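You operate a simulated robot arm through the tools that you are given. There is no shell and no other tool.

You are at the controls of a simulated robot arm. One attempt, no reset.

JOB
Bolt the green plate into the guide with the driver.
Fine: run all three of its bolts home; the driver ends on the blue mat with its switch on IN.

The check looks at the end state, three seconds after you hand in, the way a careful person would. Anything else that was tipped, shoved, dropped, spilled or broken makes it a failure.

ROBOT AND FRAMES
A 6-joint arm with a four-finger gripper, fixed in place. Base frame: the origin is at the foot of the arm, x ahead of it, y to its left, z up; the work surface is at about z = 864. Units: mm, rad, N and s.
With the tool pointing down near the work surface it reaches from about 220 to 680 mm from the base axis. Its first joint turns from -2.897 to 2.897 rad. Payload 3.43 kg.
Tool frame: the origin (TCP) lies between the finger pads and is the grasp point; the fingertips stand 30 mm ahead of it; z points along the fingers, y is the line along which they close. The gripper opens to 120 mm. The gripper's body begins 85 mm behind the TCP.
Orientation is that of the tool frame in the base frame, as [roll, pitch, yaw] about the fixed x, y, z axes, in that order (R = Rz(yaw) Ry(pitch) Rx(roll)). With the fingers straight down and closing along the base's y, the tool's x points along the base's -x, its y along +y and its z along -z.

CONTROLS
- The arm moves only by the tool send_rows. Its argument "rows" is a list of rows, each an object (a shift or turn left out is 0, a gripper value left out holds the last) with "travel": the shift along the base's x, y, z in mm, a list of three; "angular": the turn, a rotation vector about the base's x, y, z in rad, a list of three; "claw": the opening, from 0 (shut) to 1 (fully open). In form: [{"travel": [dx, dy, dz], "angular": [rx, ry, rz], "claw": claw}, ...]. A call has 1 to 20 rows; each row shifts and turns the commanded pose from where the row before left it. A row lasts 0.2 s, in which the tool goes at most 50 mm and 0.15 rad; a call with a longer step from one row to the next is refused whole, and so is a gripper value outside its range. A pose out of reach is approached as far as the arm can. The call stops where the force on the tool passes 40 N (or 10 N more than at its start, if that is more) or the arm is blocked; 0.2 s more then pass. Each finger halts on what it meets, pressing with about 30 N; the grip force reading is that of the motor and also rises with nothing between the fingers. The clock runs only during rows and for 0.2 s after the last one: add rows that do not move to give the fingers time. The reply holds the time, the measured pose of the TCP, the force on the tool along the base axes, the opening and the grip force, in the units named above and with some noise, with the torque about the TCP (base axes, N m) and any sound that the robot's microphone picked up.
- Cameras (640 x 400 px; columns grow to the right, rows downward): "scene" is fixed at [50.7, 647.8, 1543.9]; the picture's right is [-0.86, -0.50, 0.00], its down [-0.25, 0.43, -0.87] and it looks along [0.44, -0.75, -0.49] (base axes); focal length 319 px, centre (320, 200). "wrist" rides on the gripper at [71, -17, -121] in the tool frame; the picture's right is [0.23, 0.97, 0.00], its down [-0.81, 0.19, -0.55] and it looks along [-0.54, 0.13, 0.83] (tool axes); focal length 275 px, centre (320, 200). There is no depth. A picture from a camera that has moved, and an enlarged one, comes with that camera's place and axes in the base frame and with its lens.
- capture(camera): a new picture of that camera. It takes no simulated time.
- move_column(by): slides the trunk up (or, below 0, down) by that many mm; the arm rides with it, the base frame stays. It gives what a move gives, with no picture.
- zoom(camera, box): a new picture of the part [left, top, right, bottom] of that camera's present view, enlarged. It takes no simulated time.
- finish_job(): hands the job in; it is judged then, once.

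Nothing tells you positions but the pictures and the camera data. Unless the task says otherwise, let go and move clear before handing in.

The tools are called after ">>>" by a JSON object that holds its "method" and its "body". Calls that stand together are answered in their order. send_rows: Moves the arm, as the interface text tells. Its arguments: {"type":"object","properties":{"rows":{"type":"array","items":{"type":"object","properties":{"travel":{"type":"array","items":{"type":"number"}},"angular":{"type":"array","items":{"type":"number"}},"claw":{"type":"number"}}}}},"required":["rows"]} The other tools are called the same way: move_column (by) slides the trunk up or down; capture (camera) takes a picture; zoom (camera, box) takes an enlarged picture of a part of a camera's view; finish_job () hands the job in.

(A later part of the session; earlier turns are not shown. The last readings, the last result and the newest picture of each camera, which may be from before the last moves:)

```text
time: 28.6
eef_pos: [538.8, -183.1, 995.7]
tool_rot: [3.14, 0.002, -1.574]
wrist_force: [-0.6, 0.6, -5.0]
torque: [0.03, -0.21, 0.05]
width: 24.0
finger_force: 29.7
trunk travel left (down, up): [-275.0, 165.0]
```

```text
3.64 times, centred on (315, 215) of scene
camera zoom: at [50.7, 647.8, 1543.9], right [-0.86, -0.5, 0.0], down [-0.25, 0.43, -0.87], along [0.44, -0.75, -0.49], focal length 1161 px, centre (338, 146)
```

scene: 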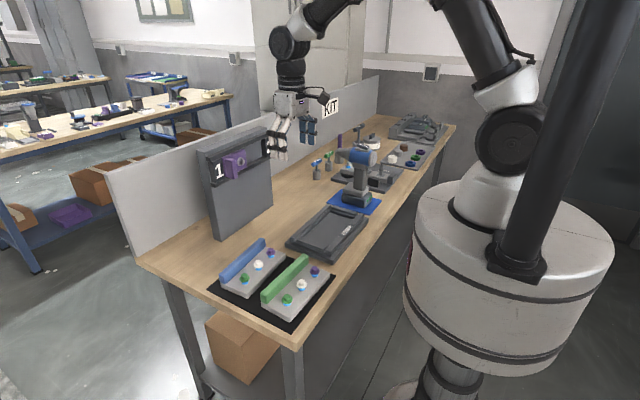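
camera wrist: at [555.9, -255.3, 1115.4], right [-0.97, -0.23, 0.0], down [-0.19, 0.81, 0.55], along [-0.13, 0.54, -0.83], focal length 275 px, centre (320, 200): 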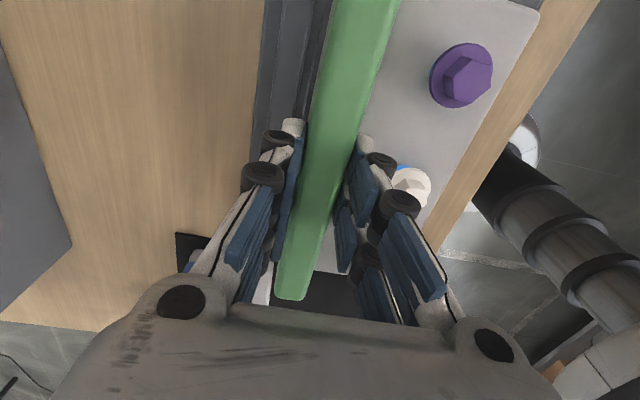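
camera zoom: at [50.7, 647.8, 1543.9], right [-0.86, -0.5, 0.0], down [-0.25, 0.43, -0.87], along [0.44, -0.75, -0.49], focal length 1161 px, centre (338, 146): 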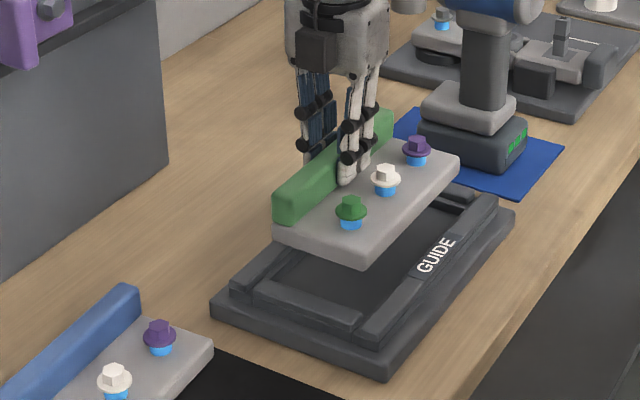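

>>> {"method": "send_rows", "body": {"rows": [{"travel": [0, 0, -12]}, {"travel": [0, 0, -12]}, {"travel": [0, 0, -8]}, {"travel": [0, 0, -3]}, {"travel": [0, 0, 0]}, {"travel": [0, 0, 0]}]}}

>>> {"method": "capture", "body": {"camera": "wrist"}}

>>> {"method": "zoom", "body": {"camera": "scene", "box": [280, 185, 380, 270]}}

>>> {"method": "zoom", "body": {"camera": "wrist", "box": [230, 0, 550, 200]}}

```text
time: 30.0
eef_pos: [536.8, -183.4, 961.0]
tool_rot: [-3.141, 0.0, -1.571]
wrist_force: [-0.4, -0.5, -5.3]
torque: [0.0, -0.2, -0.01]
width: 24.1
finger_force: 29.6
trunk travel left (down, up): [-275.0, 165.0]
```

```text
taken
camera wrist: at [553.9, -255.0, 1081.7], right [-0.97, -0.23, 0.0], down [-0.19, 0.81, 0.55], along [-0.13, 0.54, -0.83], focal length 275 px, centre (320, 200)
```

wrist: 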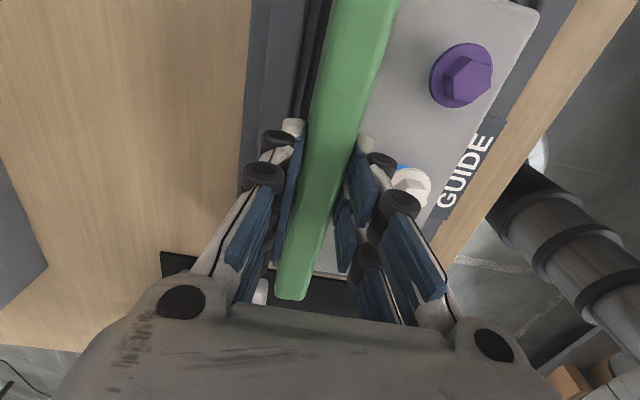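

```text
4.71 times, centred on (330, 228) of scene
camera zoom: at [50.7, 647.8, 1543.9], right [-0.86, -0.5, 0.0], down [-0.25, 0.43, -0.87], along [0.44, -0.75, -0.49], focal length 1502 px, centre (273, 71)
```

zoom: 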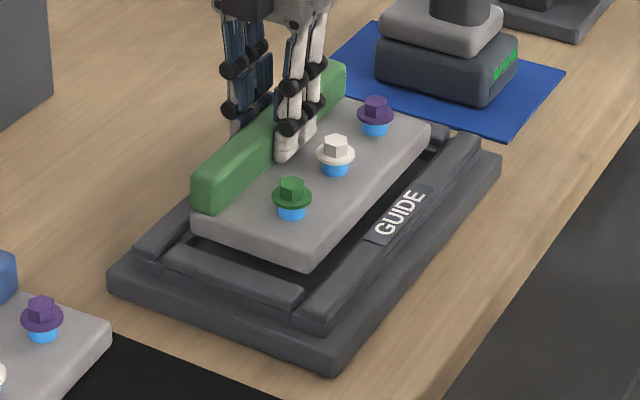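

```text
2.00 times, centred on (390, 100) of wrist
camera zoom: at [553.9, -255.0, 1081.7], right [-0.97, -0.23, 0.0], down [-0.19, 0.81, 0.55], along [-0.13, 0.54, -0.83], focal length 551 px, centre (180, 400)
```

zoom: 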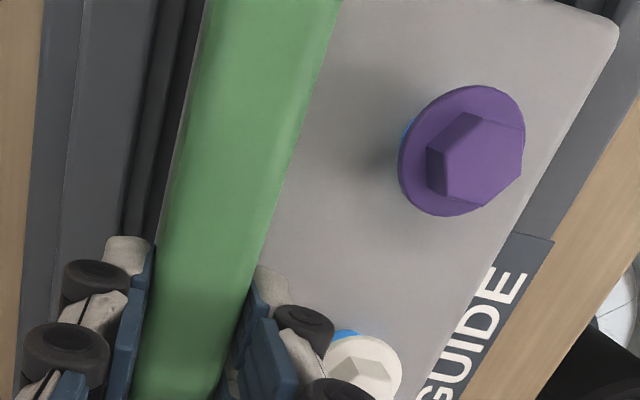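

>>> {"method": "zoom", "body": {"camera": "scene", "box": [298, 218, 358, 262]}}

>>> {"method": "zoom", "body": {"camera": "scene", "box": [330, 195, 390, 240]}}

>>> {"method": "zoom", "body": {"camera": "wrist", "box": [420, 0, 600, 120]}}

>>> {"method": "zoom", "body": {"camera": "wrist", "box": [230, 0, 410, 120]}}

```text
9.09 times, centred on (328, 240) of scene
camera zoom: at [50.7, 647.8, 1543.9], right [-0.86, -0.5, 0.0], down [-0.25, 0.43, -0.87], along [0.44, -0.75, -0.49], focal length 2903 px, centre (247, -164)
```

zoom: 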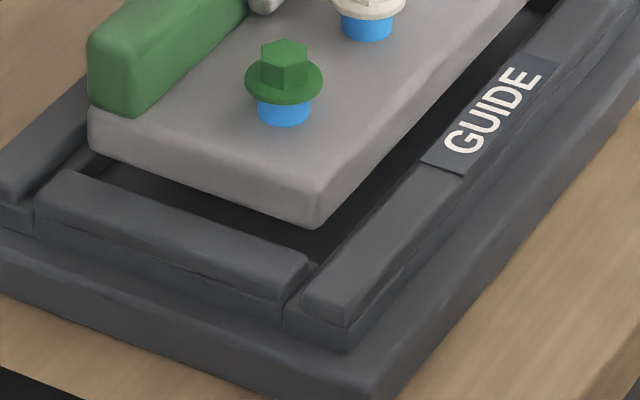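

```text
8.89 times, centred on (360, 218) of scene
camera zoom: at [50.7, 647.8, 1543.9], right [-0.86, -0.5, 0.0], down [-0.25, 0.43, -0.87], along [0.44, -0.75, -0.49], focal length 2838 px, centre (-36, 44)
```

zoom: 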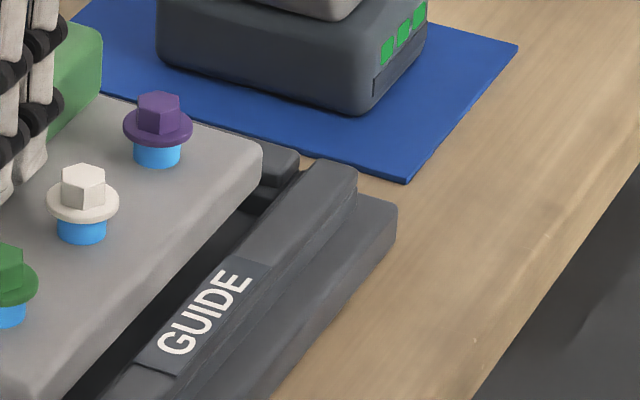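

```text
3.33 times, centred on (510, 60) of wrist
camera zoom: at [553.9, -255.0, 1081.7], right [-0.97, -0.23, 0.0], down [-0.19, 0.81, 0.55], along [-0.13, 0.54, -0.83], focal length 918 px, centre (-313, 667)
```

zoom: 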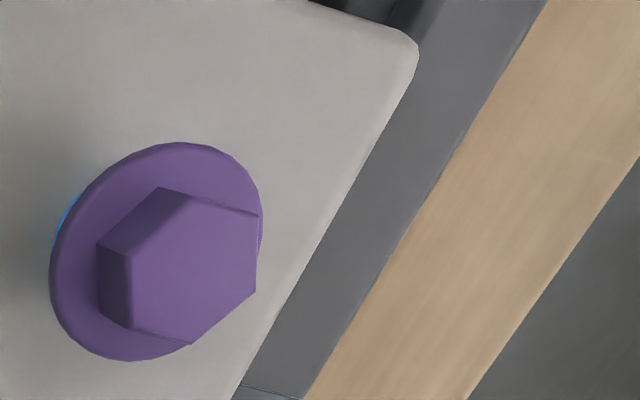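

```text
3.33 times, centred on (320, 60) of wrist
camera zoom: at [553.9, -255.0, 1081.7], right [-0.97, -0.23, 0.0], down [-0.19, 0.81, 0.55], along [-0.13, 0.54, -0.83], focal length 918 px, centre (320, 667)
```

zoom: 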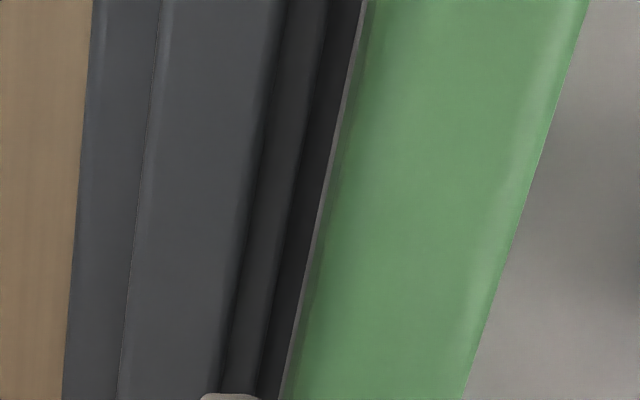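

The plate hovers over the guide, parallel to it and centred to within about 1–2 mm, with roughly 4–5 mm clearance all round. I'll lower it straight down.

>>> {"method": "send_rows", "body": {"rows": [{"travel": [0, 0, -4]}, {"travel": [0, 0, -4]}, {"travel": [0, 0, -4]}, {"travel": [0, 0, -4]}, {"travel": [0, 0, -2]}, {"travel": [0, 0, 0]}]}}

>>> {"method": "zoom", "body": {"camera": "scene", "box": [280, 185, 380, 270]}}

>>> {"method": "capture", "body": {"camera": "wrist"}}

```text
time: 31.4
eef_pos: [537.0, -183.8, 943.9]
tool_rot: [-3.141, 0.001, -1.573]
wrist_force: [-0.2, -0.8, -4.1]
torque: [-0.01, -0.13, 0.09]
width: 23.7
finger_force: 30.3
trunk travel left (down, up): [-275.0, 165.0]
```

```text
4.71 times, centred on (330, 228) of scene
camera zoom: at [50.7, 647.8, 1543.9], right [-0.86, -0.5, 0.0], down [-0.25, 0.43, -0.87], along [0.44, -0.75, -0.49], focal length 1502 px, centre (273, 71)
```

zoom: 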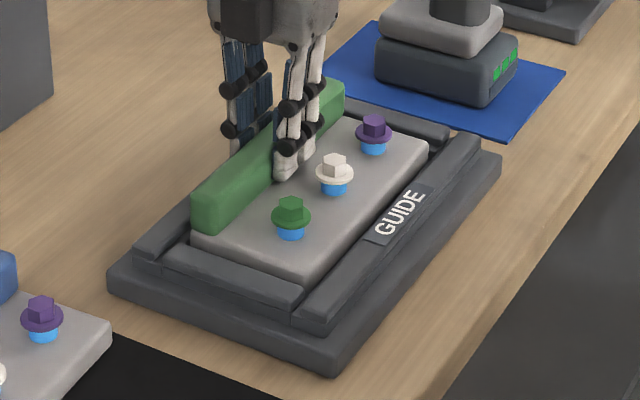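

```text
taken
camera wrist: at [554.8, -255.6, 1063.9], right [-0.97, -0.23, 0.0], down [-0.19, 0.81, 0.55], along [-0.13, 0.54, -0.83], focal length 275 px, centre (320, 200)
```

wrist: 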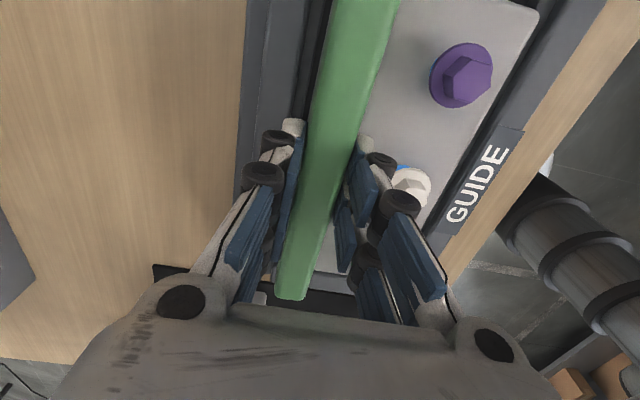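

>>> {"method": "send_rows", "body": {"rows": [{"travel": [0, 0, -2]}, {"travel": [0, 0, -2]}, {"travel": [0, 0, -2]}, {"travel": [0, 0, -1]}, {"travel": [0, 0, 0]}]}}

>>> {"method": "zoom", "body": {"camera": "scene", "box": [280, 185, 380, 270]}}

>>> {"method": "zoom", "body": {"camera": "wrist", "box": [230, 0, 550, 200]}}

```text
time: 32.6
eef_pos: [538.5, -183.1, 938.2]
tool_rot: [-3.137, -0.002, -1.573]
wrist_force: [-0.4, -15.0, 21.4]
torque: [-0.2, 0.07, 0.08]
width: 23.9
finger_force: 29.8
trunk travel left (down, up): [-275.0, 165.0]
```

```text
4.71 times, centred on (330, 228) of scene
camera zoom: at [50.7, 647.8, 1543.9], right [-0.86, -0.5, 0.0], down [-0.25, 0.43, -0.87], along [0.44, -0.75, -0.49], focal length 1502 px, centre (273, 71)
```

zoom: 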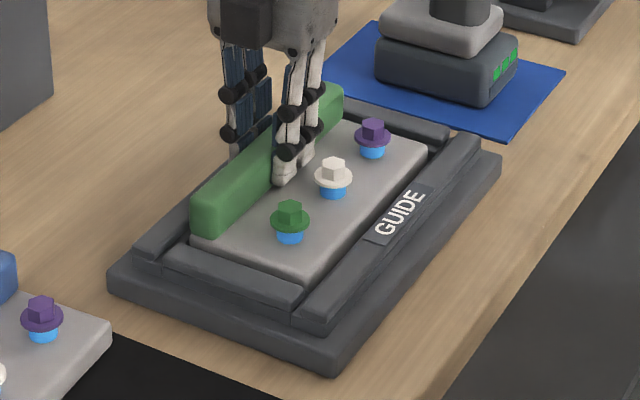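

```text
2.00 times, centred on (390, 100) of wrist
camera zoom: at [554.7, -255.4, 1059.9], right [-0.97, -0.23, -0.01], down [-0.19, 0.81, 0.55], along [-0.12, 0.54, -0.83], focal length 551 px, centre (180, 400)
```

zoom: 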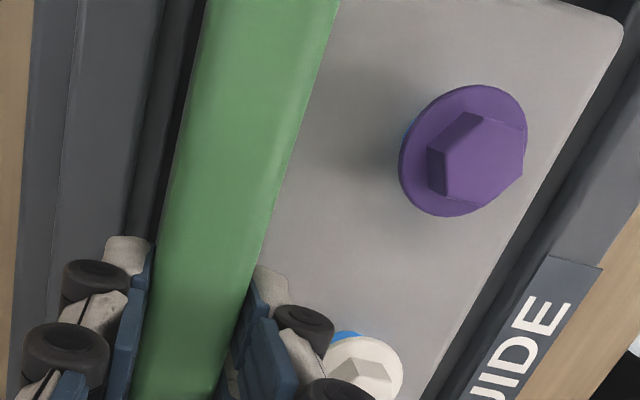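

The plate touches the +y side (force on the tool along -y). I'll shift slightly toward -y and continue.

>>> {"method": "send_rows", "body": {"rows": [{"travel": [0, -1, 1]}, {"travel": [0, -1, 0]}, {"travel": [0, -0.5, 0]}, {"travel": [0, 0, 0]}]}}

>>> {"method": "zoom", "body": {"camera": "scene", "box": [298, 210, 358, 254]}}

>>> {"method": "zoom", "body": {"camera": "scene", "box": [330, 195, 390, 240]}}

```text
time: 33.6
eef_pos: [537.2, -183.1, 940.1]
tool_rot: [-3.137, 0.0, -1.571]
wrist_force: [8.6, 9.6, 27.5]
torque: [0.6, -0.28, 0.03]
width: 23.9
finger_force: 30.3
trunk travel left (down, up): [-275.0, 165.0]
```

```text
9.09 times, centred on (328, 232) of scene
camera zoom: at [50.7, 647.8, 1543.9], right [-0.86, -0.5, 0.0], down [-0.25, 0.43, -0.87], along [0.44, -0.75, -0.49], focal length 2903 px, centre (247, -91)
```

zoom: 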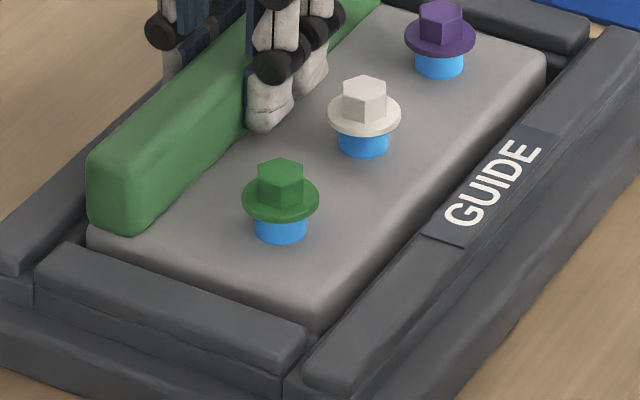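

```text
8.89 times, centred on (360, 218) of scene
camera zoom: at [50.7, 647.8, 1543.9], right [-0.86, -0.5, 0.0], down [-0.25, 0.43, -0.87], along [0.44, -0.75, -0.49], focal length 2838 px, centre (-36, 44)
```

zoom: 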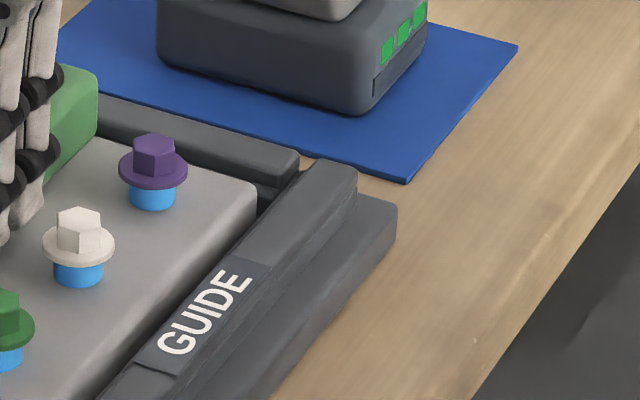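

>>> {"method": "send_rows", "body": {"rows": [{"travel": [0, 0, 2]}, {"travel": [0, 0, 2]}, {"travel": [0, 0, 0]}, {"travel": [0, 0, 0]}]}}

>>> {"method": "zoom", "body": {"camera": "wrist", "box": [230, 0, 550, 200]}}

```text
time: 34.6
eef_pos: [537.0, -185.2, 941.1]
tool_rot: [3.139, 0.002, -1.573]
wrist_force: [0.4, -0.5, -5.4]
torque: [0.01, -0.16, 0.01]
width: 23.9
finger_force: 29.9
trunk travel left (down, up): [-275.0, 165.0]
```

```text
2.00 times, centred on (390, 100) of wrist
camera zoom: at [554.3, -257.3, 1061.8], right [-0.97, -0.23, 0.0], down [-0.19, 0.81, 0.55], along [-0.13, 0.54, -0.83], focal length 551 px, centre (180, 400)
```

zoom: 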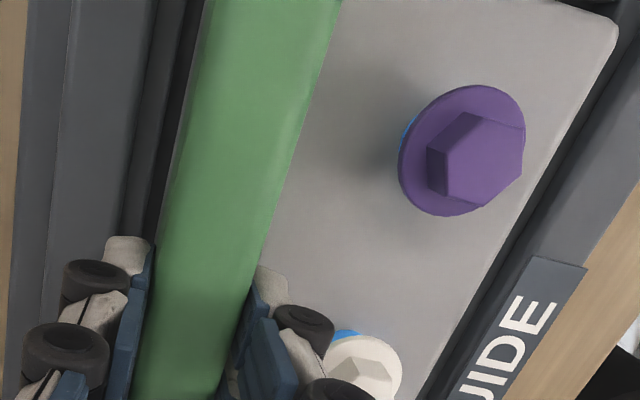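

>>> {"method": "send_rows", "body": {"rows": [{"travel": [0, 0, -2]}, {"travel": [0, 0, -1]}, {"travel": [0, 0, 0]}]}}

>>> {"method": "send_rows", "body": {"rows": [{"travel": [0, 0, -1]}, {"travel": [0, 0, 0]}]}}

>>> {"method": "send_rows", "body": {"rows": [{"travel": [0, 0, -1]}, {"travel": [0, 0, 0]}]}}

>>> {"method": "send_rows", "body": {"rows": [{"travel": [0, 0, -1]}, {"travel": [0, 0, 0]}]}}

```text
time: 35.4
eef_pos: [536.0, -186.2, 939.2]
tool_rot: [-3.141, 0.0, -1.571]
wrist_force: [0.1, 1.5, 0.0]
torque: [0.25, 0.28, -0.11]
width: 23.7
finger_force: 29.8
trunk travel left (down, up): [-275.0, 165.0]
```

```text
time: 36.0
eef_pos: [536.9, -186.3, 939.7]
tool_rot: [-3.14, -0.001, -1.573]
wrist_force: [-2.2, -2.3, 12.9]
torque: [0.43, 0.26, -0.14]
width: 24.1
finger_force: 30.2
trunk travel left (down, up): [-275.0, 165.0]
```

```text
time: 36.6
eef_pos: [536.4, -185.7, 938.7]
tool_rot: [-3.138, -0.001, -1.573]
wrist_force: [-3.7, 0.2, 24.5]
torque: [0.27, 0.19, -0.17]
width: 23.9
finger_force: 29.3
trunk travel left (down, up): [-275.0, 165.0]
```

```text
time: 37.2
eef_pos: [536.2, -185.8, 939.5]
tool_rot: [-3.137, -0.001, -1.573]
wrist_force: [-2.1, -1.0, 30.3]
torque: [-0.02, 0.04, -0.2]
width: 24.3
finger_force: 30.7
trunk travel left (down, up): [-275.0, 165.0]
```

Contact is at the same height regardless of the small shift, so the plate is resting on the guide's floor. I'll unload the pressure, centre it slightly, set it down and release.

>>> {"method": "send_rows", "body": {"rows": [{"travel": [0, 0, 3]}, {"travel": [0, 0, 2]}, {"travel": [1, 1.5, 0]}, {"travel": [0, 0, -1]}, {"travel": [0, 0, -1]}, {"travel": [0, 0, 0]}]}}

```text
time: 38.6
eef_pos: [537.2, -184.1, 939.0]
tool_rot: [3.141, 0.002, -1.572]
wrist_force: [-3.0, -7.8, 0.0]
torque: [0.19, 0.34, 0.23]
width: 23.8
finger_force: 30.3
trunk travel left (down, up): [-275.0, 165.0]
```

>>> {"method": "send_rows", "body": {"rows": [{"travel": [0, -1.5, 1.5]}, {"travel": [0, 0, -1]}, {"travel": [0, 0, -0.5]}, {"travel": [0, 0, 0]}]}}

>>> {"method": "send_rows", "body": {"rows": [{"travel": [0, 0, -0.5]}, {"travel": [0, 0, 0]}]}}

```text
time: 39.6
eef_pos: [538.3, -184.8, 938.4]
tool_rot: [-3.141, 0.001, -1.573]
wrist_force: [1.5, 0.5, -0.1]
torque: [0.62, 0.18, -0.28]
width: 23.8
finger_force: 30.3
trunk travel left (down, up): [-275.0, 165.0]
```

```text
time: 40.2
eef_pos: [537.7, -183.3, 939.4]
tool_rot: [-3.14, 0.0, -1.571]
wrist_force: [1.3, 2.1, 3.1]
torque: [0.64, -0.07, -0.24]
width: 24.1
finger_force: 29.6
trunk travel left (down, up): [-275.0, 165.0]
```

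>>> {"method": "zoom", "body": {"camera": "scene", "box": [298, 210, 358, 254]}}

>>> {"method": "zoom", "body": {"camera": "wrist", "box": [210, 230, 370, 330]}}

>>> {"method": "zoom", "body": {"camera": "wrist", "box": [400, 0, 600, 130]}}

```text
9.09 times, centred on (328, 232) of scene
camera zoom: at [50.7, 647.8, 1543.9], right [-0.86, -0.5, 0.0], down [-0.25, 0.43, -0.87], along [0.44, -0.75, -0.49], focal length 2903 px, centre (247, -91)
```

zoom: 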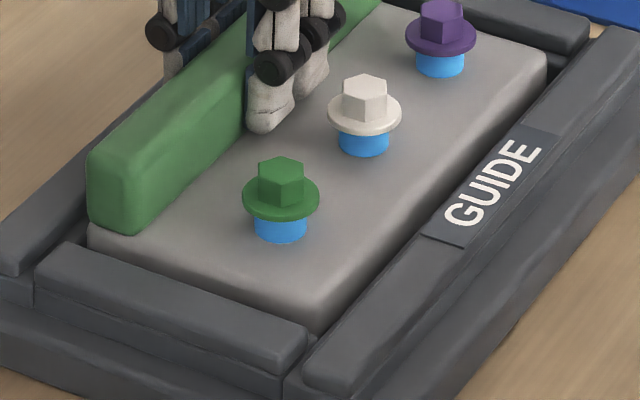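

```text
4.00 times, centred on (290, 280) of wrist
camera zoom: at [555.6, -256.4, 1058.6], right [-0.97, -0.23, 0.0], down [-0.19, 0.81, 0.55], along [-0.13, 0.54, -0.83], focal length 1101 px, centre (440, -120)
```

zoom: 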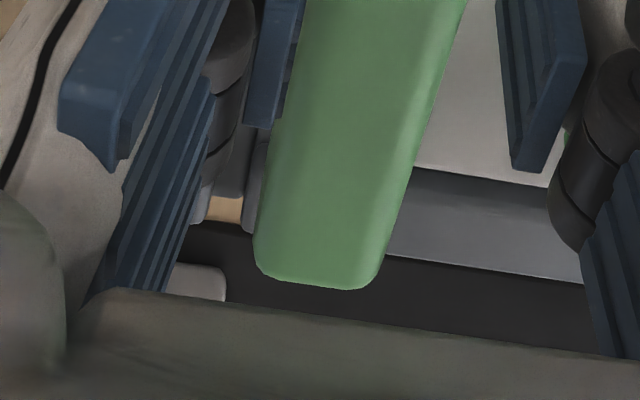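

```text
3.08 times, centred on (500, 65) of wrist
camera zoom: at [555.6, -256.4, 1058.6], right [-0.97, -0.23, 0.0], down [-0.19, 0.81, 0.55], along [-0.13, 0.54, -0.83], focal length 847 px, centre (-234, 615)
```

zoom: 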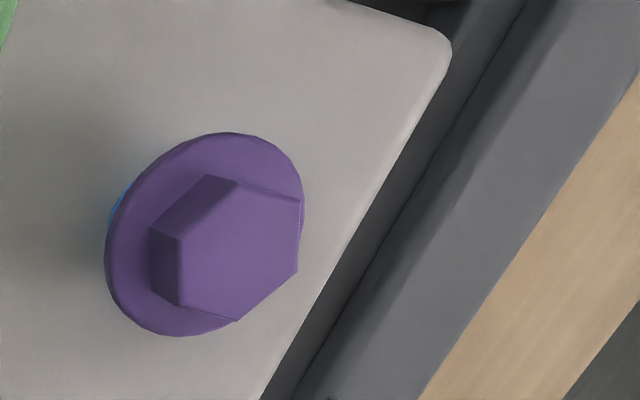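

>>> {"method": "send_rows", "body": {"rows": [{"travel": [0, 0, 0], "claw": 0.35}, {"travel": [0, 0, 0]}, {"travel": [0, 0, 0]}, {"travel": [0, 0, 3]}, {"travel": [0, 0, 10]}, {"travel": [0, 0, 20]}, {"travel": [0, 0, 30]}, {"travel": [-10, -20, 30]}, {"travel": [-20, -30, 30]}, {"travel": [0, 0, 0]}]}}

>>> {"method": "capture", "body": {"camera": "wrist"}}

>>> {"method": "zoom", "body": {"camera": "scene", "box": [280, 185, 380, 270]}}

>>> {"method": "zoom", "body": {"camera": "wrist", "box": [210, 0, 470, 180]}}

```text
time: 42.4
eef_pos: [510.8, -233.1, 1063.2]
tool_rot: [3.14, 0.0, -1.571]
wrist_force: [-0.3, 0.5, 0.1]
torque: [-0.01, 0.03, 0.03]
width: 42.0
finger_force: 0.1
trunk travel left (down, up): [-275.0, 165.0]
```

```text
taken
camera wrist: at [527.0, -305.2, 1183.4], right [-0.97, -0.23, 0.0], down [-0.19, 0.81, 0.55], along [-0.13, 0.54, -0.83], focal length 275 px, centre (320, 200)
```

wrist: 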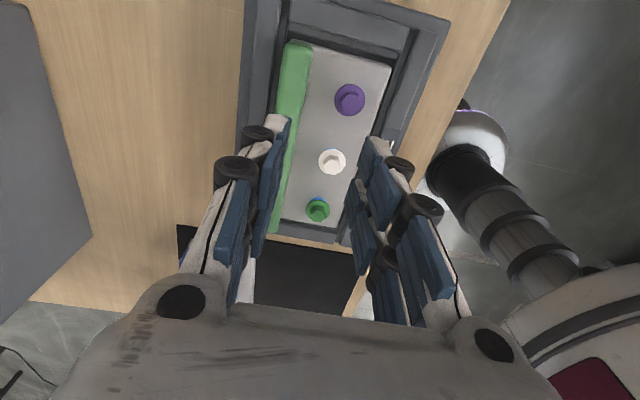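

```text
4.71 times, centred on (330, 228) of scene
camera zoom: at [50.7, 647.8, 1543.9], right [-0.86, -0.5, 0.0], down [-0.25, 0.43, -0.87], along [0.44, -0.75, -0.49], focal length 1502 px, centre (273, 71)
```

zoom: 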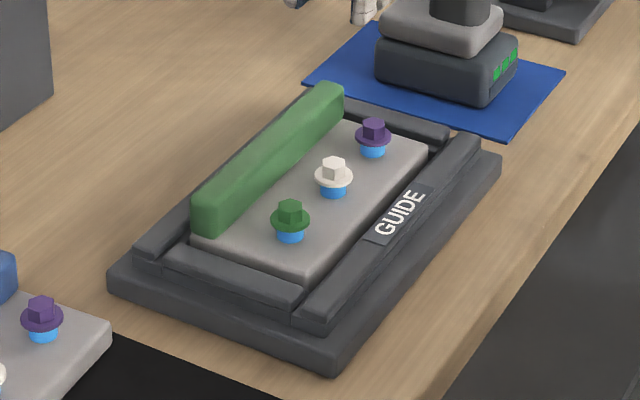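

```text
2.22 times, centred on (340, 90) of wrist
camera zoom: at [527.0, -305.2, 1183.4], right [-0.97, -0.23, 0.0], down [-0.19, 0.81, 0.55], along [-0.13, 0.54, -0.83], focal length 612 px, centre (276, 444)
```

zoom: 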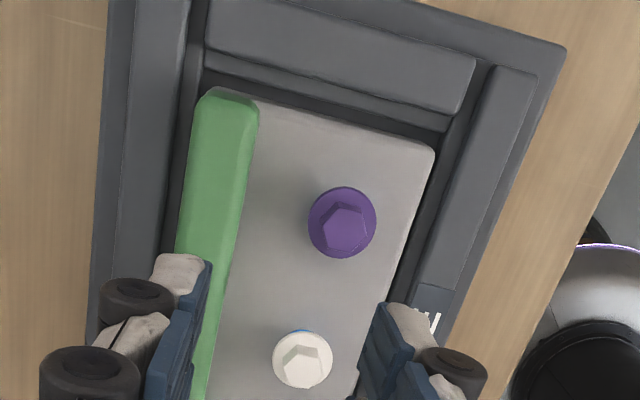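

>>> {"method": "send_rows", "body": {"rows": [{"travel": [-2, -1, 30], "claw": 1}, {"travel": [-2, -1, 40]}, {"travel": [0, 0, 0]}, {"travel": [0, 0, 0]}, {"travel": [0, 0, 0]}]}}

>>> {"method": "zoom", "body": {"camera": "wrist", "box": [190, 20, 450, 200]}}

>>> {"method": "zoom", "body": {"camera": "wrist", "box": [240, 130, 400, 230]}}

>>> {"method": "zoom", "body": {"camera": "wrist", "box": [250, 0, 430, 110]}}

```text
time: 43.6
eef_pos: [503.2, -234.9, 1134.3]
tool_rot: [3.141, 0.001, -1.571]
wrist_force: [0.6, -0.1, 0.5]
torque: [0.04, -0.01, -0.03]
width: 119.7
finger_force: 0.1
trunk travel left (down, up): [-275.0, 165.0]
```

```text
2.22 times, centred on (320, 110) of wrist
camera zoom: at [521.4, -307.3, 1253.3], right [-0.97, -0.23, 0.0], down [-0.19, 0.81, 0.55], along [-0.13, 0.54, -0.83], focal length 612 px, centre (320, 400)
```

zoom: 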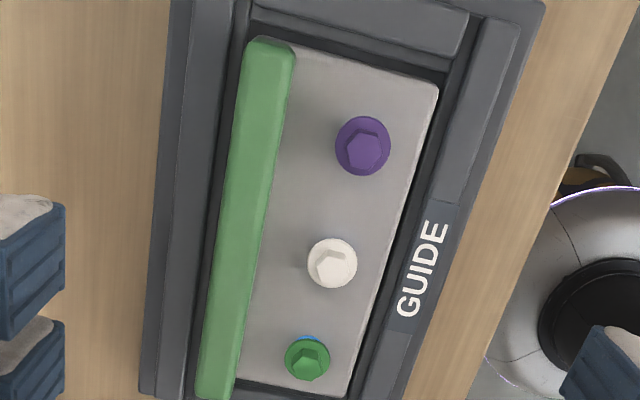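

```text
4.00 times, centred on (320, 180) of wrist
camera zoom: at [521.4, -307.3, 1253.3], right [-0.97, -0.23, 0.0], down [-0.19, 0.81, 0.55], along [-0.13, 0.54, -0.83], focal length 1101 px, centre (320, 280)
```

zoom: 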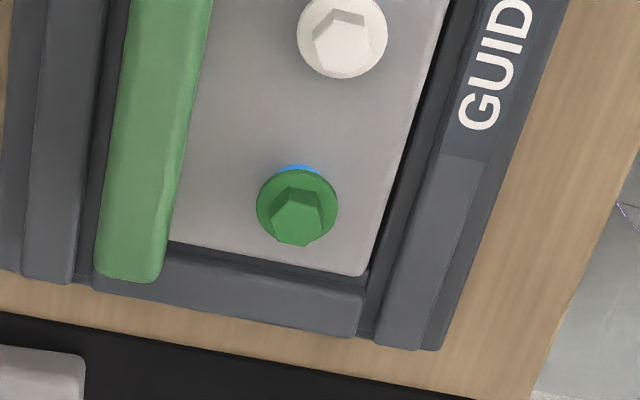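

```text
3.56 times, centred on (340, 55) of wrist
camera zoom: at [521.4, -307.3, 1253.3], right [-0.97, -0.23, 0.0], down [-0.19, 0.81, 0.55], along [-0.13, 0.54, -0.83], focal length 979 px, centre (249, 716)
```

zoom: 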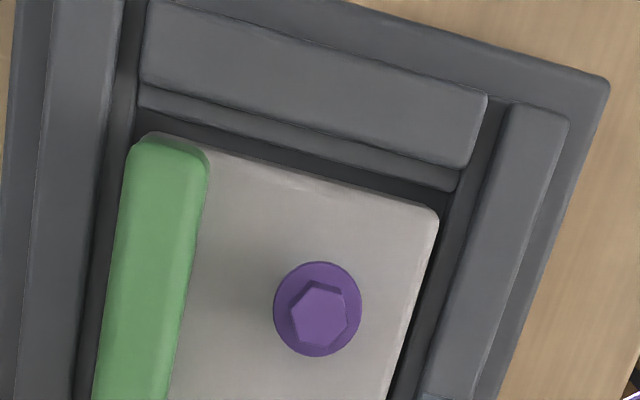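

>>> {"method": "zoom", "body": {"camera": "wrist", "box": [255, 175, 345, 225]}}

>>> {"method": "zoom", "body": {"camera": "wrist", "box": [325, 150, 375, 220]}}

>>> {"method": "zoom", "body": {"camera": "scene", "box": [300, 225, 350, 260]}}

```text
7.11 times, centred on (300, 200) of wrist
camera zoom: at [521.4, -307.3, 1253.3], right [-0.97, -0.23, 0.0], down [-0.19, 0.81, 0.55], along [-0.13, 0.54, -0.83], focal length 1958 px, centre (462, 200)
```

zoom: 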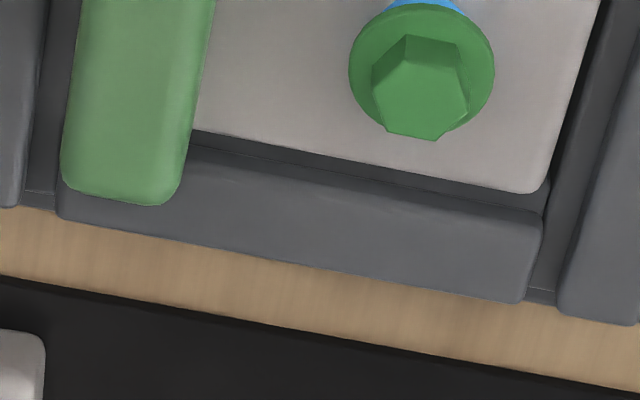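

```text
5.71 times, centred on (350, 185) of wrist
camera zoom: at [521.4, -307.3, 1253.3], right [-0.97, -0.23, 0.0], down [-0.19, 0.81, 0.55], along [-0.13, 0.54, -0.83], focal length 1573 px, centre (149, 286)
```

zoom: 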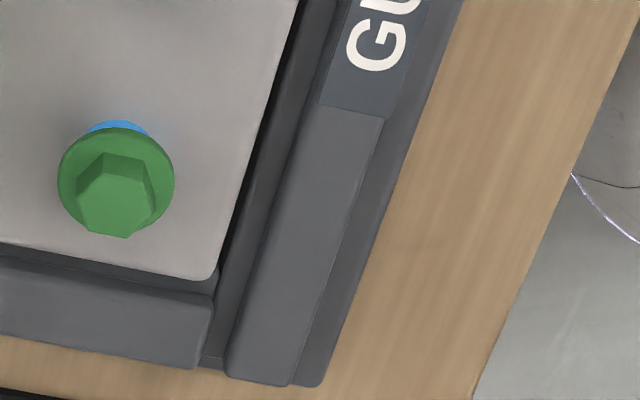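

```text
11.43 times, centred on (325, 242) of scene
camera zoom: at [50.7, 647.8, 1543.9], right [-0.86, -0.5, 0.0], down [-0.25, 0.43, -0.87], along [0.44, -0.75, -0.49], focal length 3649 px, centre (263, -286)
```

zoom: 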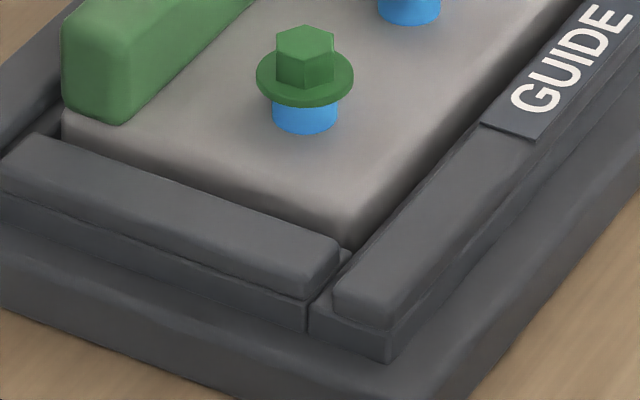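

The plate sits flat in the guide. Before fetching the driver I'll test how far the wrist can rotate and get a second look at the bolts from another side.

>>> {"method": "send_rows", "body": {"rows": [{"travel": [3, 6, 0], "angular": [0, 0, 0.1428]}, {"travel": [3, 6, 0], "angular": [0, 0, 0.1428]}, {"travel": [3, 6, 0], "angular": [0, 0, 0.1428]}, {"travel": [3, 6, 0], "angular": [0, 0, 0.1428]}, {"travel": [3, 6, 0], "angular": [0, 0, 0.1428]}, {"travel": [3, 6, 0], "angular": [0, 0, 0.1428]}, {"travel": [3, 6, 0], "angular": [0, 0, 0.1428]}, {"travel": [3, 6, 0], "angular": [0, 0, 0.1428]}, {"travel": [3, 6, 0], "angular": [0, 0, 0.1428]}, {"travel": [3, 6, 0], "angular": [0, 0, 0.1428]}, {"travel": [3, 5, 0], "angular": [0, 0, 0.1428]}, {"travel": [0, 0, 0]}, {"travel": [0, 0, 0]}]}}

>>> {"method": "capture", "body": {"camera": "wrist"}}

>>> {"method": "zoom", "body": {"camera": "wrist", "box": [220, 60, 430, 200]}}

>>> {"method": "capture", "body": {"camera": "scene"}}

```text
time: 46.4
eef_pos: [531.4, -63.3, 1110.2]
tool_rot: [3.032, -0.024, -0.063]
wrist_force: [-0.5, -0.6, -0.1]
torque: [-0.01, -0.01, 0.0]
width: 119.9
finger_force: 0.2
out of reach, approached as far as the arm can: row 8, 9, 10, 11
trunk travel left (down, up): [-275.0, 165.0]
```

```text
taken
camera wrist: at [601.8, -39.5, 1227.9], right [0.17, -0.98, 0.11], down [-0.83, -0.08, 0.55], along [-0.53, -0.18, -0.83], focal length 275 px, centre (320, 200)
```

wrist: 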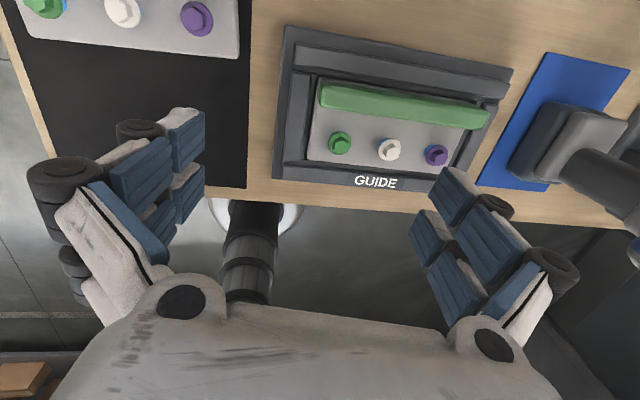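

```text
2.86 times, centred on (325, 130) of wrist
camera zoom: at [601.8, -39.5, 1227.9], right [0.17, -0.98, 0.11], down [-0.83, -0.08, 0.55], along [-0.53, -0.18, -0.83], focal length 786 px, centre (306, 400)
```

zoom: 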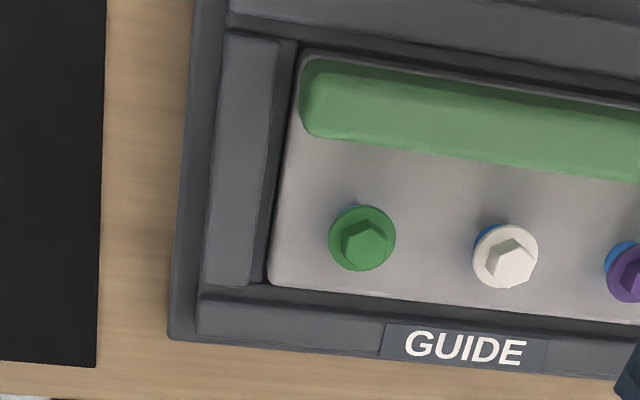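

```text
taken
```

scene: 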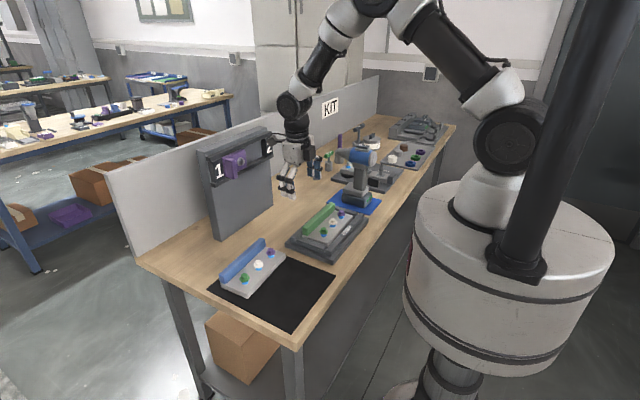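

The wrist's last joint is at its limit near this yaw, so I'll go back to the original orientation and use that side for the driver.

>>> {"method": "send_rows", "body": {"rows": [{"travel": [-3, 0, 4], "angular": [0, 0, -0.1428]}, {"travel": [-3, 0, 4], "angular": [0, 0, -0.1428]}, {"travel": [-3, 0, 4], "angular": [0, 0, -0.1428]}, {"travel": [-3, 0, 4], "angular": [0, 0, -0.1428]}, {"travel": [-3, 0, 4], "angular": [0, 0, -0.1428]}, {"travel": [-3, 0, 4], "angular": [0, 0, -0.1428]}, {"travel": [-3, 0, 4], "angular": [0, 0, -0.1428]}, {"travel": [-3, 0, 4], "angular": [0, 0, -0.1428]}, {"travel": [-3, 0, 4], "angular": [0, 0, -0.1428]}, {"travel": [-3, 0, 4], "angular": [0, 0, -0.1428]}, {"travel": [-3, 0, 4], "angular": [0, 0, -0.1428]}, {"travel": [0, 0, 0]}]}}

```text
time: 49.0
eef_pos: [500.1, -65.2, 1154.7]
tool_rot: [3.036, -0.023, -1.636]
wrist_force: [0.0, -0.5, 0.0]
torque: [0.02, 0.0, 0.0]
width: 120.0
finger_force: 0.1
trunk travel left (down, up): [-275.0, 165.0]
```

>>> {"method": "send_rows", "body": {"rows": [{"travel": [0, -10, 5], "angular": [0.016, -0.107, 0]}, {"travel": [-5, -15, 4], "angular": [0, 0, -0.1369]}, {"travel": [-5, -15, 4], "angular": [0, 0, -0.1369]}, {"travel": [-5, -15, 4], "angular": [0, 0, -0.1369]}, {"travel": [-5, -15, 4], "angular": [0, 0, -0.1369]}, {"travel": [-5, -15, 4], "angular": [0, 0, -0.1369]}, {"travel": [-5, -15, 4], "angular": [0, 0, -0.1369]}, {"travel": [-5, -15, 4], "angular": [0, 0, -0.1369]}, {"travel": [-5, -15, 4], "angular": [0, 0, -0.1369]}, {"travel": [-5, -15, 4], "angular": [0, 0, -0.1369]}, {"travel": [-5, -15, 4], "angular": [0, 0, -0.1369]}, {"travel": [-5, -15, 4], "angular": [0, 0, -0.1369]}, {"travel": [0, 0, 0]}]}}

>>> {"method": "capture", "body": {"camera": "wrist"}}

>>> {"method": "zoom", "body": {"camera": "wrist", "box": [220, 20, 430, 180]}}

```text
time: 51.8
eef_pos: [444.2, -241.8, 1203.8]
tool_rot: [3.141, 0.001, 3.141]
wrist_force: [0.4, -0.3, 0.3]
torque: [-0.04, 0.01, 0.01]
width: 120.1
finger_force: 0.0
trunk travel left (down, up): [-275.0, 165.0]
```

```text
taken
camera wrist: at [373.1, -258.6, 1323.6], right [-0.23, 0.97, 0.0], down [0.81, 0.19, 0.55], along [0.54, 0.13, -0.83], focal length 275 px, centre (320, 200)
```

wrist: 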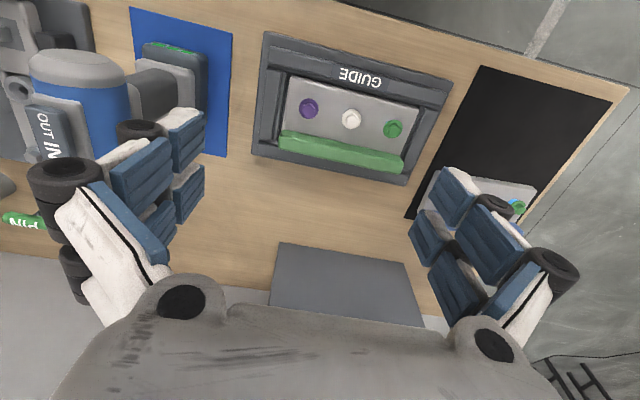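

```text
2.50 times, centred on (325, 100) of wrist
camera zoom: at [373.1, -258.6, 1323.6], right [-0.23, 0.97, 0.0], down [0.81, 0.19, 0.55], along [0.54, 0.13, -0.83], focal length 688 px, centre (308, 450)
```

zoom: 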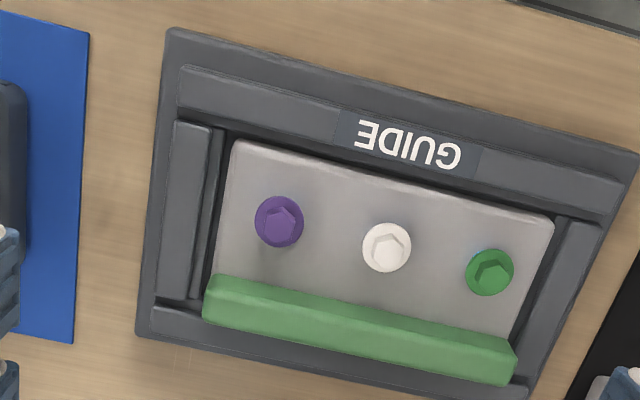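

The bolts are at about x 484, y -248 / -184 / -120, with heads near z 922. The driver's handle is near x 497, y -445, between z 930 and 1035. I'll swing the tool horizontal (pointing +x) behind the driver so I can grip its handle from the rear.

>>> {"method": "send_rows", "body": {"rows": [{"travel": [-5.8, -18.5, -7], "angular": [0, -0.1428, 0], "claw": 0.75}, {"travel": [-5.8, -18.5, -7], "angular": [0, -0.1428, 0]}, {"travel": [-5.8, -18.5, -7], "angular": [0, -0.1428, 0]}, {"travel": [-5.8, -18.5, -7], "angular": [0, -0.1428, 0]}, {"travel": [-5.8, -18.5, -7], "angular": [0, -0.1428, 0]}, {"travel": [-5.8, -18.5, -7], "angular": [0, -0.1428, 0]}, {"travel": [-5.8, -18.5, -7], "angular": [0, -0.1428, 0]}, {"travel": [-5.8, -18.5, -7], "angular": [0, -0.1428, 0]}, {"travel": [-5.8, -18.5, -7], "angular": [0, -0.1428, 0]}, {"travel": [-5.8, -18.5, -7], "angular": [0, -0.1428, 0]}, {"travel": [-5.8, -18.5, -7], "angular": [0, -0.1428, 0]}, {"travel": [0, 0, 0]}]}}

>>> {"method": "capture", "body": {"camera": "wrist"}}

>>> {"method": "capture", "body": {"camera": "scene"}}

```text
time: 54.4
eef_pos: [379.2, -441.7, 1124.7]
tool_rot: [-0.891, 1.568, -0.888]
wrist_force: [-1.0, 0.5, -0.8]
torque: [0.01, -0.03, 0.01]
width: 89.9
finger_force: 0.1
trunk travel left (down, up): [-275.0, 165.0]
```

```text
taken
camera wrist: at [259.4, -459.5, 1052.0], right [0.0, 0.97, -0.23], down [-0.55, 0.19, 0.81], along [0.83, 0.13, 0.54], focal length 275 px, centre (320, 200)
```

wrist: 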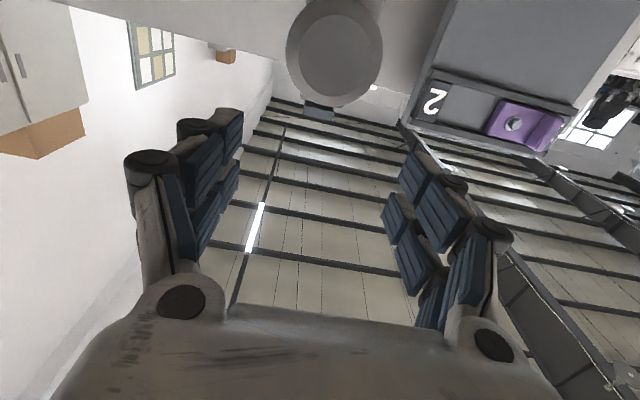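

```text
taken
```

scene: 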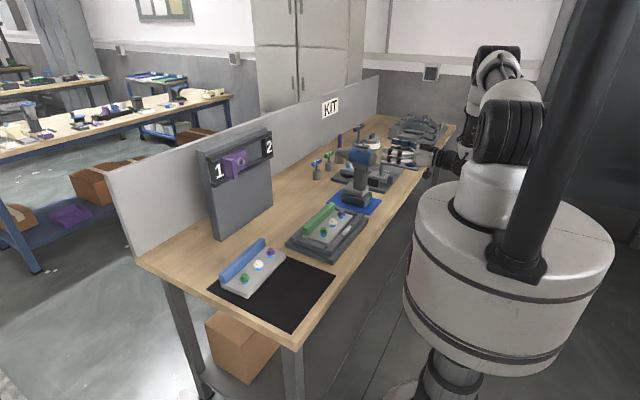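

The tool is now horizontal behind the driver. I'll lower to handle height.

>>> {"method": "send_rows", "body": {"rows": [{"travel": [0, -1, -28]}, {"travel": [0, -1, -28]}, {"travel": [0, -1, -28]}, {"travel": [0, -1, -28]}, {"travel": [0, 0, -27]}, {"travel": [0, 0, 0]}]}}

>>> {"method": "capture", "body": {"camera": "wrist"}}

>>> {"method": "zoom", "body": {"camera": "scene", "box": [310, 120, 470, 220]}}

```text
time: 55.8
eef_pos: [378.3, -450.3, 986.2]
tool_rot: [-1.182, 1.57, -1.18]
wrist_force: [0.4, 0.6, 0.6]
torque: [0.01, 0.01, -0.03]
width: 89.8
finger_force: 0.0
trunk travel left (down, up): [-275.0, 165.0]
```

```text
taken
camera wrist: at [258.6, -467.6, 914.2], right [0.0, 0.97, -0.23], down [-0.55, 0.19, 0.81], along [0.83, 0.13, 0.54], focal length 275 px, centre (320, 200)
```

wrist: 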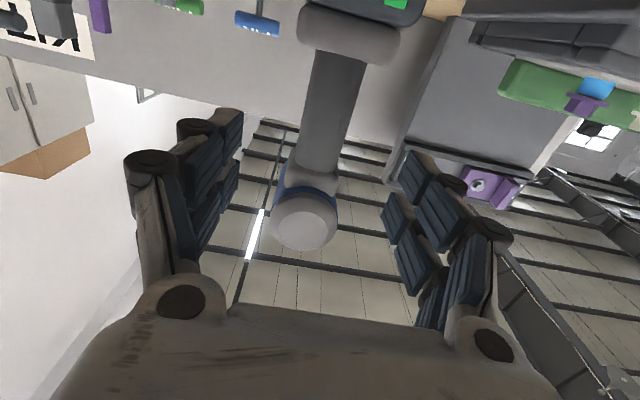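

```text
4.00 times, centred on (390, 170) of scene
camera zoom: at [50.7, 647.8, 1543.9], right [-0.86, -0.5, 0.0], down [-0.25, 0.43, -0.87], along [0.44, -0.75, -0.49], focal length 1277 px, centre (40, 320)
```

zoom: 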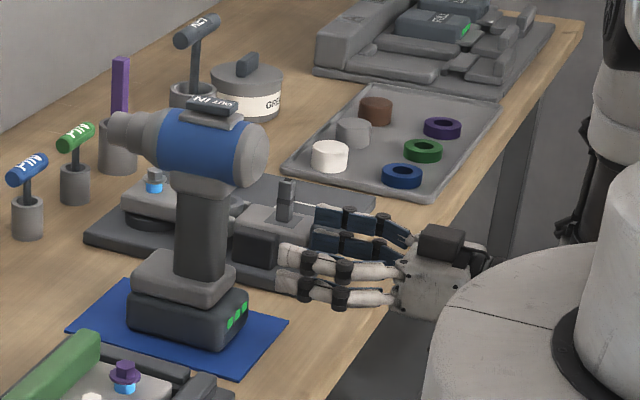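

>>> {"method": "zoom", "body": {"camera": "wrist", "box": [220, 0, 440, 260]}}

```text
1.54 times, centred on (330, 130) of wrist
camera zoom: at [258.6, -467.6, 914.2], right [0.0, 0.97, -0.23], down [-0.55, 0.19, 0.81], along [0.83, 0.13, 0.54], focal length 424 px, centre (305, 308)
```

zoom: 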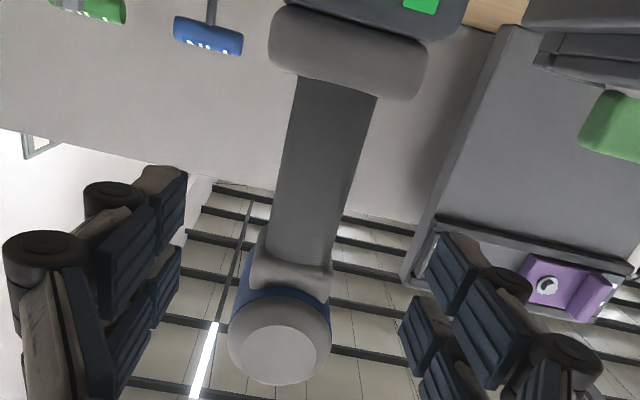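

The handle is about 40 mm wide and centred near y -445, so the tool needs about +5.5 mm in y. I'll advance most of the way and check.

>>> {"method": "send_rows", "body": {"rows": [{"travel": [5, 5.5, 0]}, {"travel": [15, 0, 0]}, {"travel": [15, 0, 0]}, {"travel": [15, 0, 0]}, {"travel": [15, 0, 0]}, {"travel": [10, 0, 0]}, {"travel": [0, 0, 0]}]}}

>>> {"method": "capture", "body": {"camera": "wrist"}}

>>> {"method": "zoom", "body": {"camera": "scene", "box": [310, 120, 440, 220]}}

```text
time: 57.4
eef_pos: [454.9, -444.7, 986.4]
tool_rot: [-1.253, 1.569, -1.25]
wrist_force: [-1.1, -0.3, 0.0]
torque: [0.0, 0.01, -0.03]
width: 90.0
finger_force: 0.0
trunk travel left (down, up): [-275.0, 165.0]
```

```text
taken
camera wrist: at [334.8, -461.5, 914.6], right [0.0, 0.97, -0.23], down [-0.55, 0.19, 0.81], along [0.83, 0.13, 0.54], focal length 275 px, centre (320, 200)
```

wrist: 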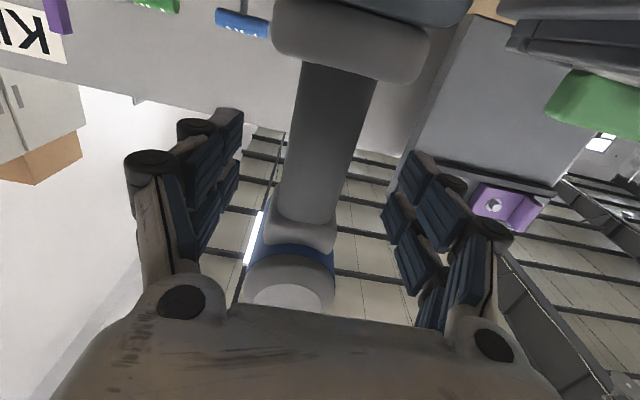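

```text
4.00 times, centred on (375, 170) of scene
camera zoom: at [50.7, 647.8, 1543.9], right [-0.86, -0.5, 0.0], down [-0.25, 0.43, -0.87], along [0.44, -0.75, -0.49], focal length 1277 px, centre (100, 320)
```

zoom: 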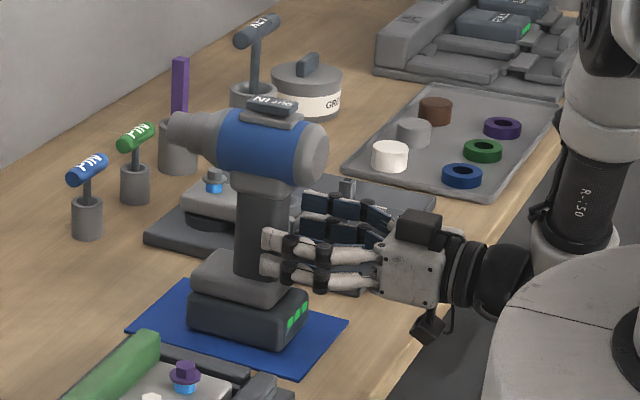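

>>> {"method": "send_rows", "body": {"rows": [{"travel": [14, 0, 0]}, {"travel": [14, 0, 0]}, {"travel": [13, 0, 0]}, {"travel": [0, 0, 0]}]}}

>>> {"method": "capture", "body": {"camera": "wrist"}}

>>> {"method": "zoom", "body": {"camera": "scene", "box": [320, 130, 420, 210]}}

```text
time: 58.4
eef_pos: [494.5, -442.4, 985.7]
tool_rot: [-1.185, 1.569, -1.188]
wrist_force: [-0.1, -1.1, -0.5]
torque: [-0.02, 0.02, 0.02]
width: 90.2
finger_force: 0.1
trunk travel left (down, up): [-275.0, 165.0]
```

```text
taken
camera wrist: at [374.9, -460.4, 913.9], right [0.0, 0.97, -0.23], down [-0.55, 0.19, 0.81], along [0.83, 0.13, 0.54], focal length 275 px, centre (320, 200)
```

wrist: 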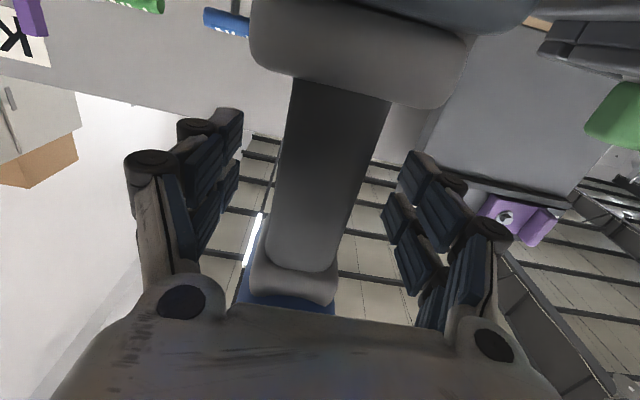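

```text
5.00 times, centred on (370, 170) of scene
camera zoom: at [50.7, 647.8, 1543.9], right [-0.86, -0.5, 0.0], down [-0.25, 0.43, -0.87], along [0.44, -0.75, -0.49], focal length 1596 px, centre (70, 350)
```

zoom: 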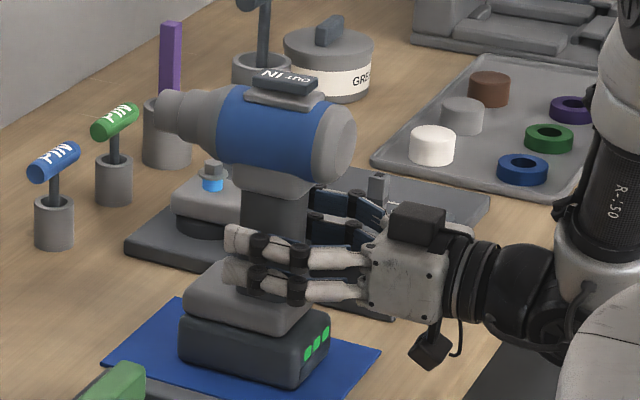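

The handle is centred between the fingers. Closing the grip.

>>> {"method": "send_rows", "body": {"rows": [{"travel": [2, 0, 0], "claw": 0}, {"travel": [0, 0, 0]}, {"travel": [0, 0, 0]}, {"travel": [0, 0, 0]}, {"travel": [0, 0, 0]}, {"travel": [0, 0, 0]}]}}

>>> {"method": "zoom", "body": {"camera": "scene", "box": [320, 130, 420, 210]}}

```text
time: 59.8
eef_pos: [497.9, -443.9, 986.3]
tool_rot: [-1.162, 1.567, -1.164]
wrist_force: [0.7, -7.4, 1.7]
torque: [-0.61, 0.06, -0.06]
width: 39.6
finger_force: 30.0
trunk travel left (down, up): [-275.0, 165.0]
```

```text
5.00 times, centred on (370, 170) of scene
camera zoom: at [50.7, 647.8, 1543.9], right [-0.86, -0.5, 0.0], down [-0.25, 0.43, -0.87], along [0.44, -0.75, -0.49], focal length 1596 px, centre (70, 350)
```

zoom: 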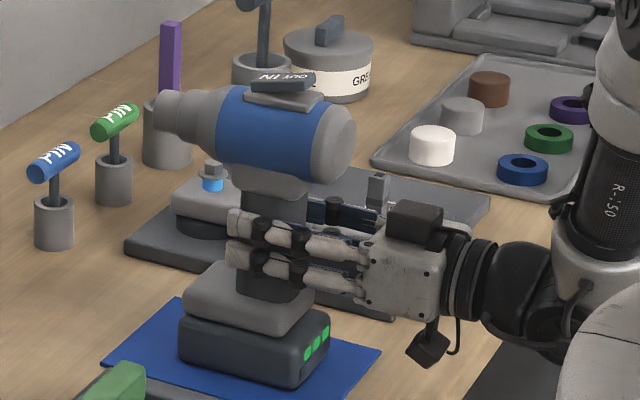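

Gripped at 39.6 mm. I'll lift slowly and watch for slipping.

>>> {"method": "send_rows", "body": {"rows": [{"travel": [0, -0.6, 2]}, {"travel": [0, 0, 4]}, {"travel": [0, 0, 6]}, {"travel": [0, 0, 8]}, {"travel": [0, 0, 0]}]}}

>>> {"method": "zoom", "body": {"camera": "scene", "box": [320, 130, 420, 210]}}

```text
time: 61.0
eef_pos: [496.6, -443.1, 1006.5]
tool_rot: [-2.157, 1.569, -2.153]
wrist_force: [-0.7, -0.4, -7.9]
torque: [0.01, 0.09, 0.01]
width: 39.6
finger_force: 29.7
trunk travel left (down, up): [-275.0, 165.0]
```

```text
5.00 times, centred on (370, 170) of scene
camera zoom: at [50.7, 647.8, 1543.9], right [-0.86, -0.5, 0.0], down [-0.25, 0.43, -0.87], along [0.44, -0.75, -0.49], focal length 1596 px, centre (70, 350)
```

zoom: 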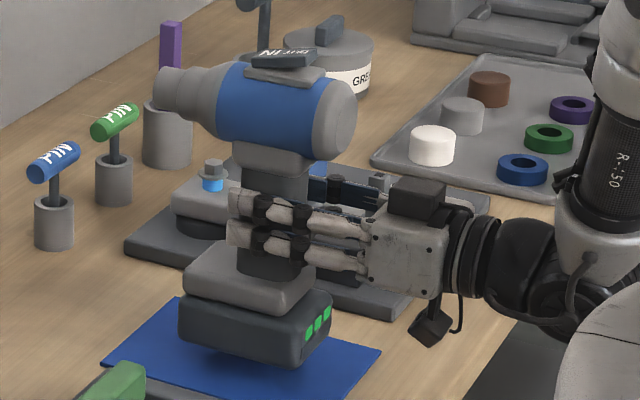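

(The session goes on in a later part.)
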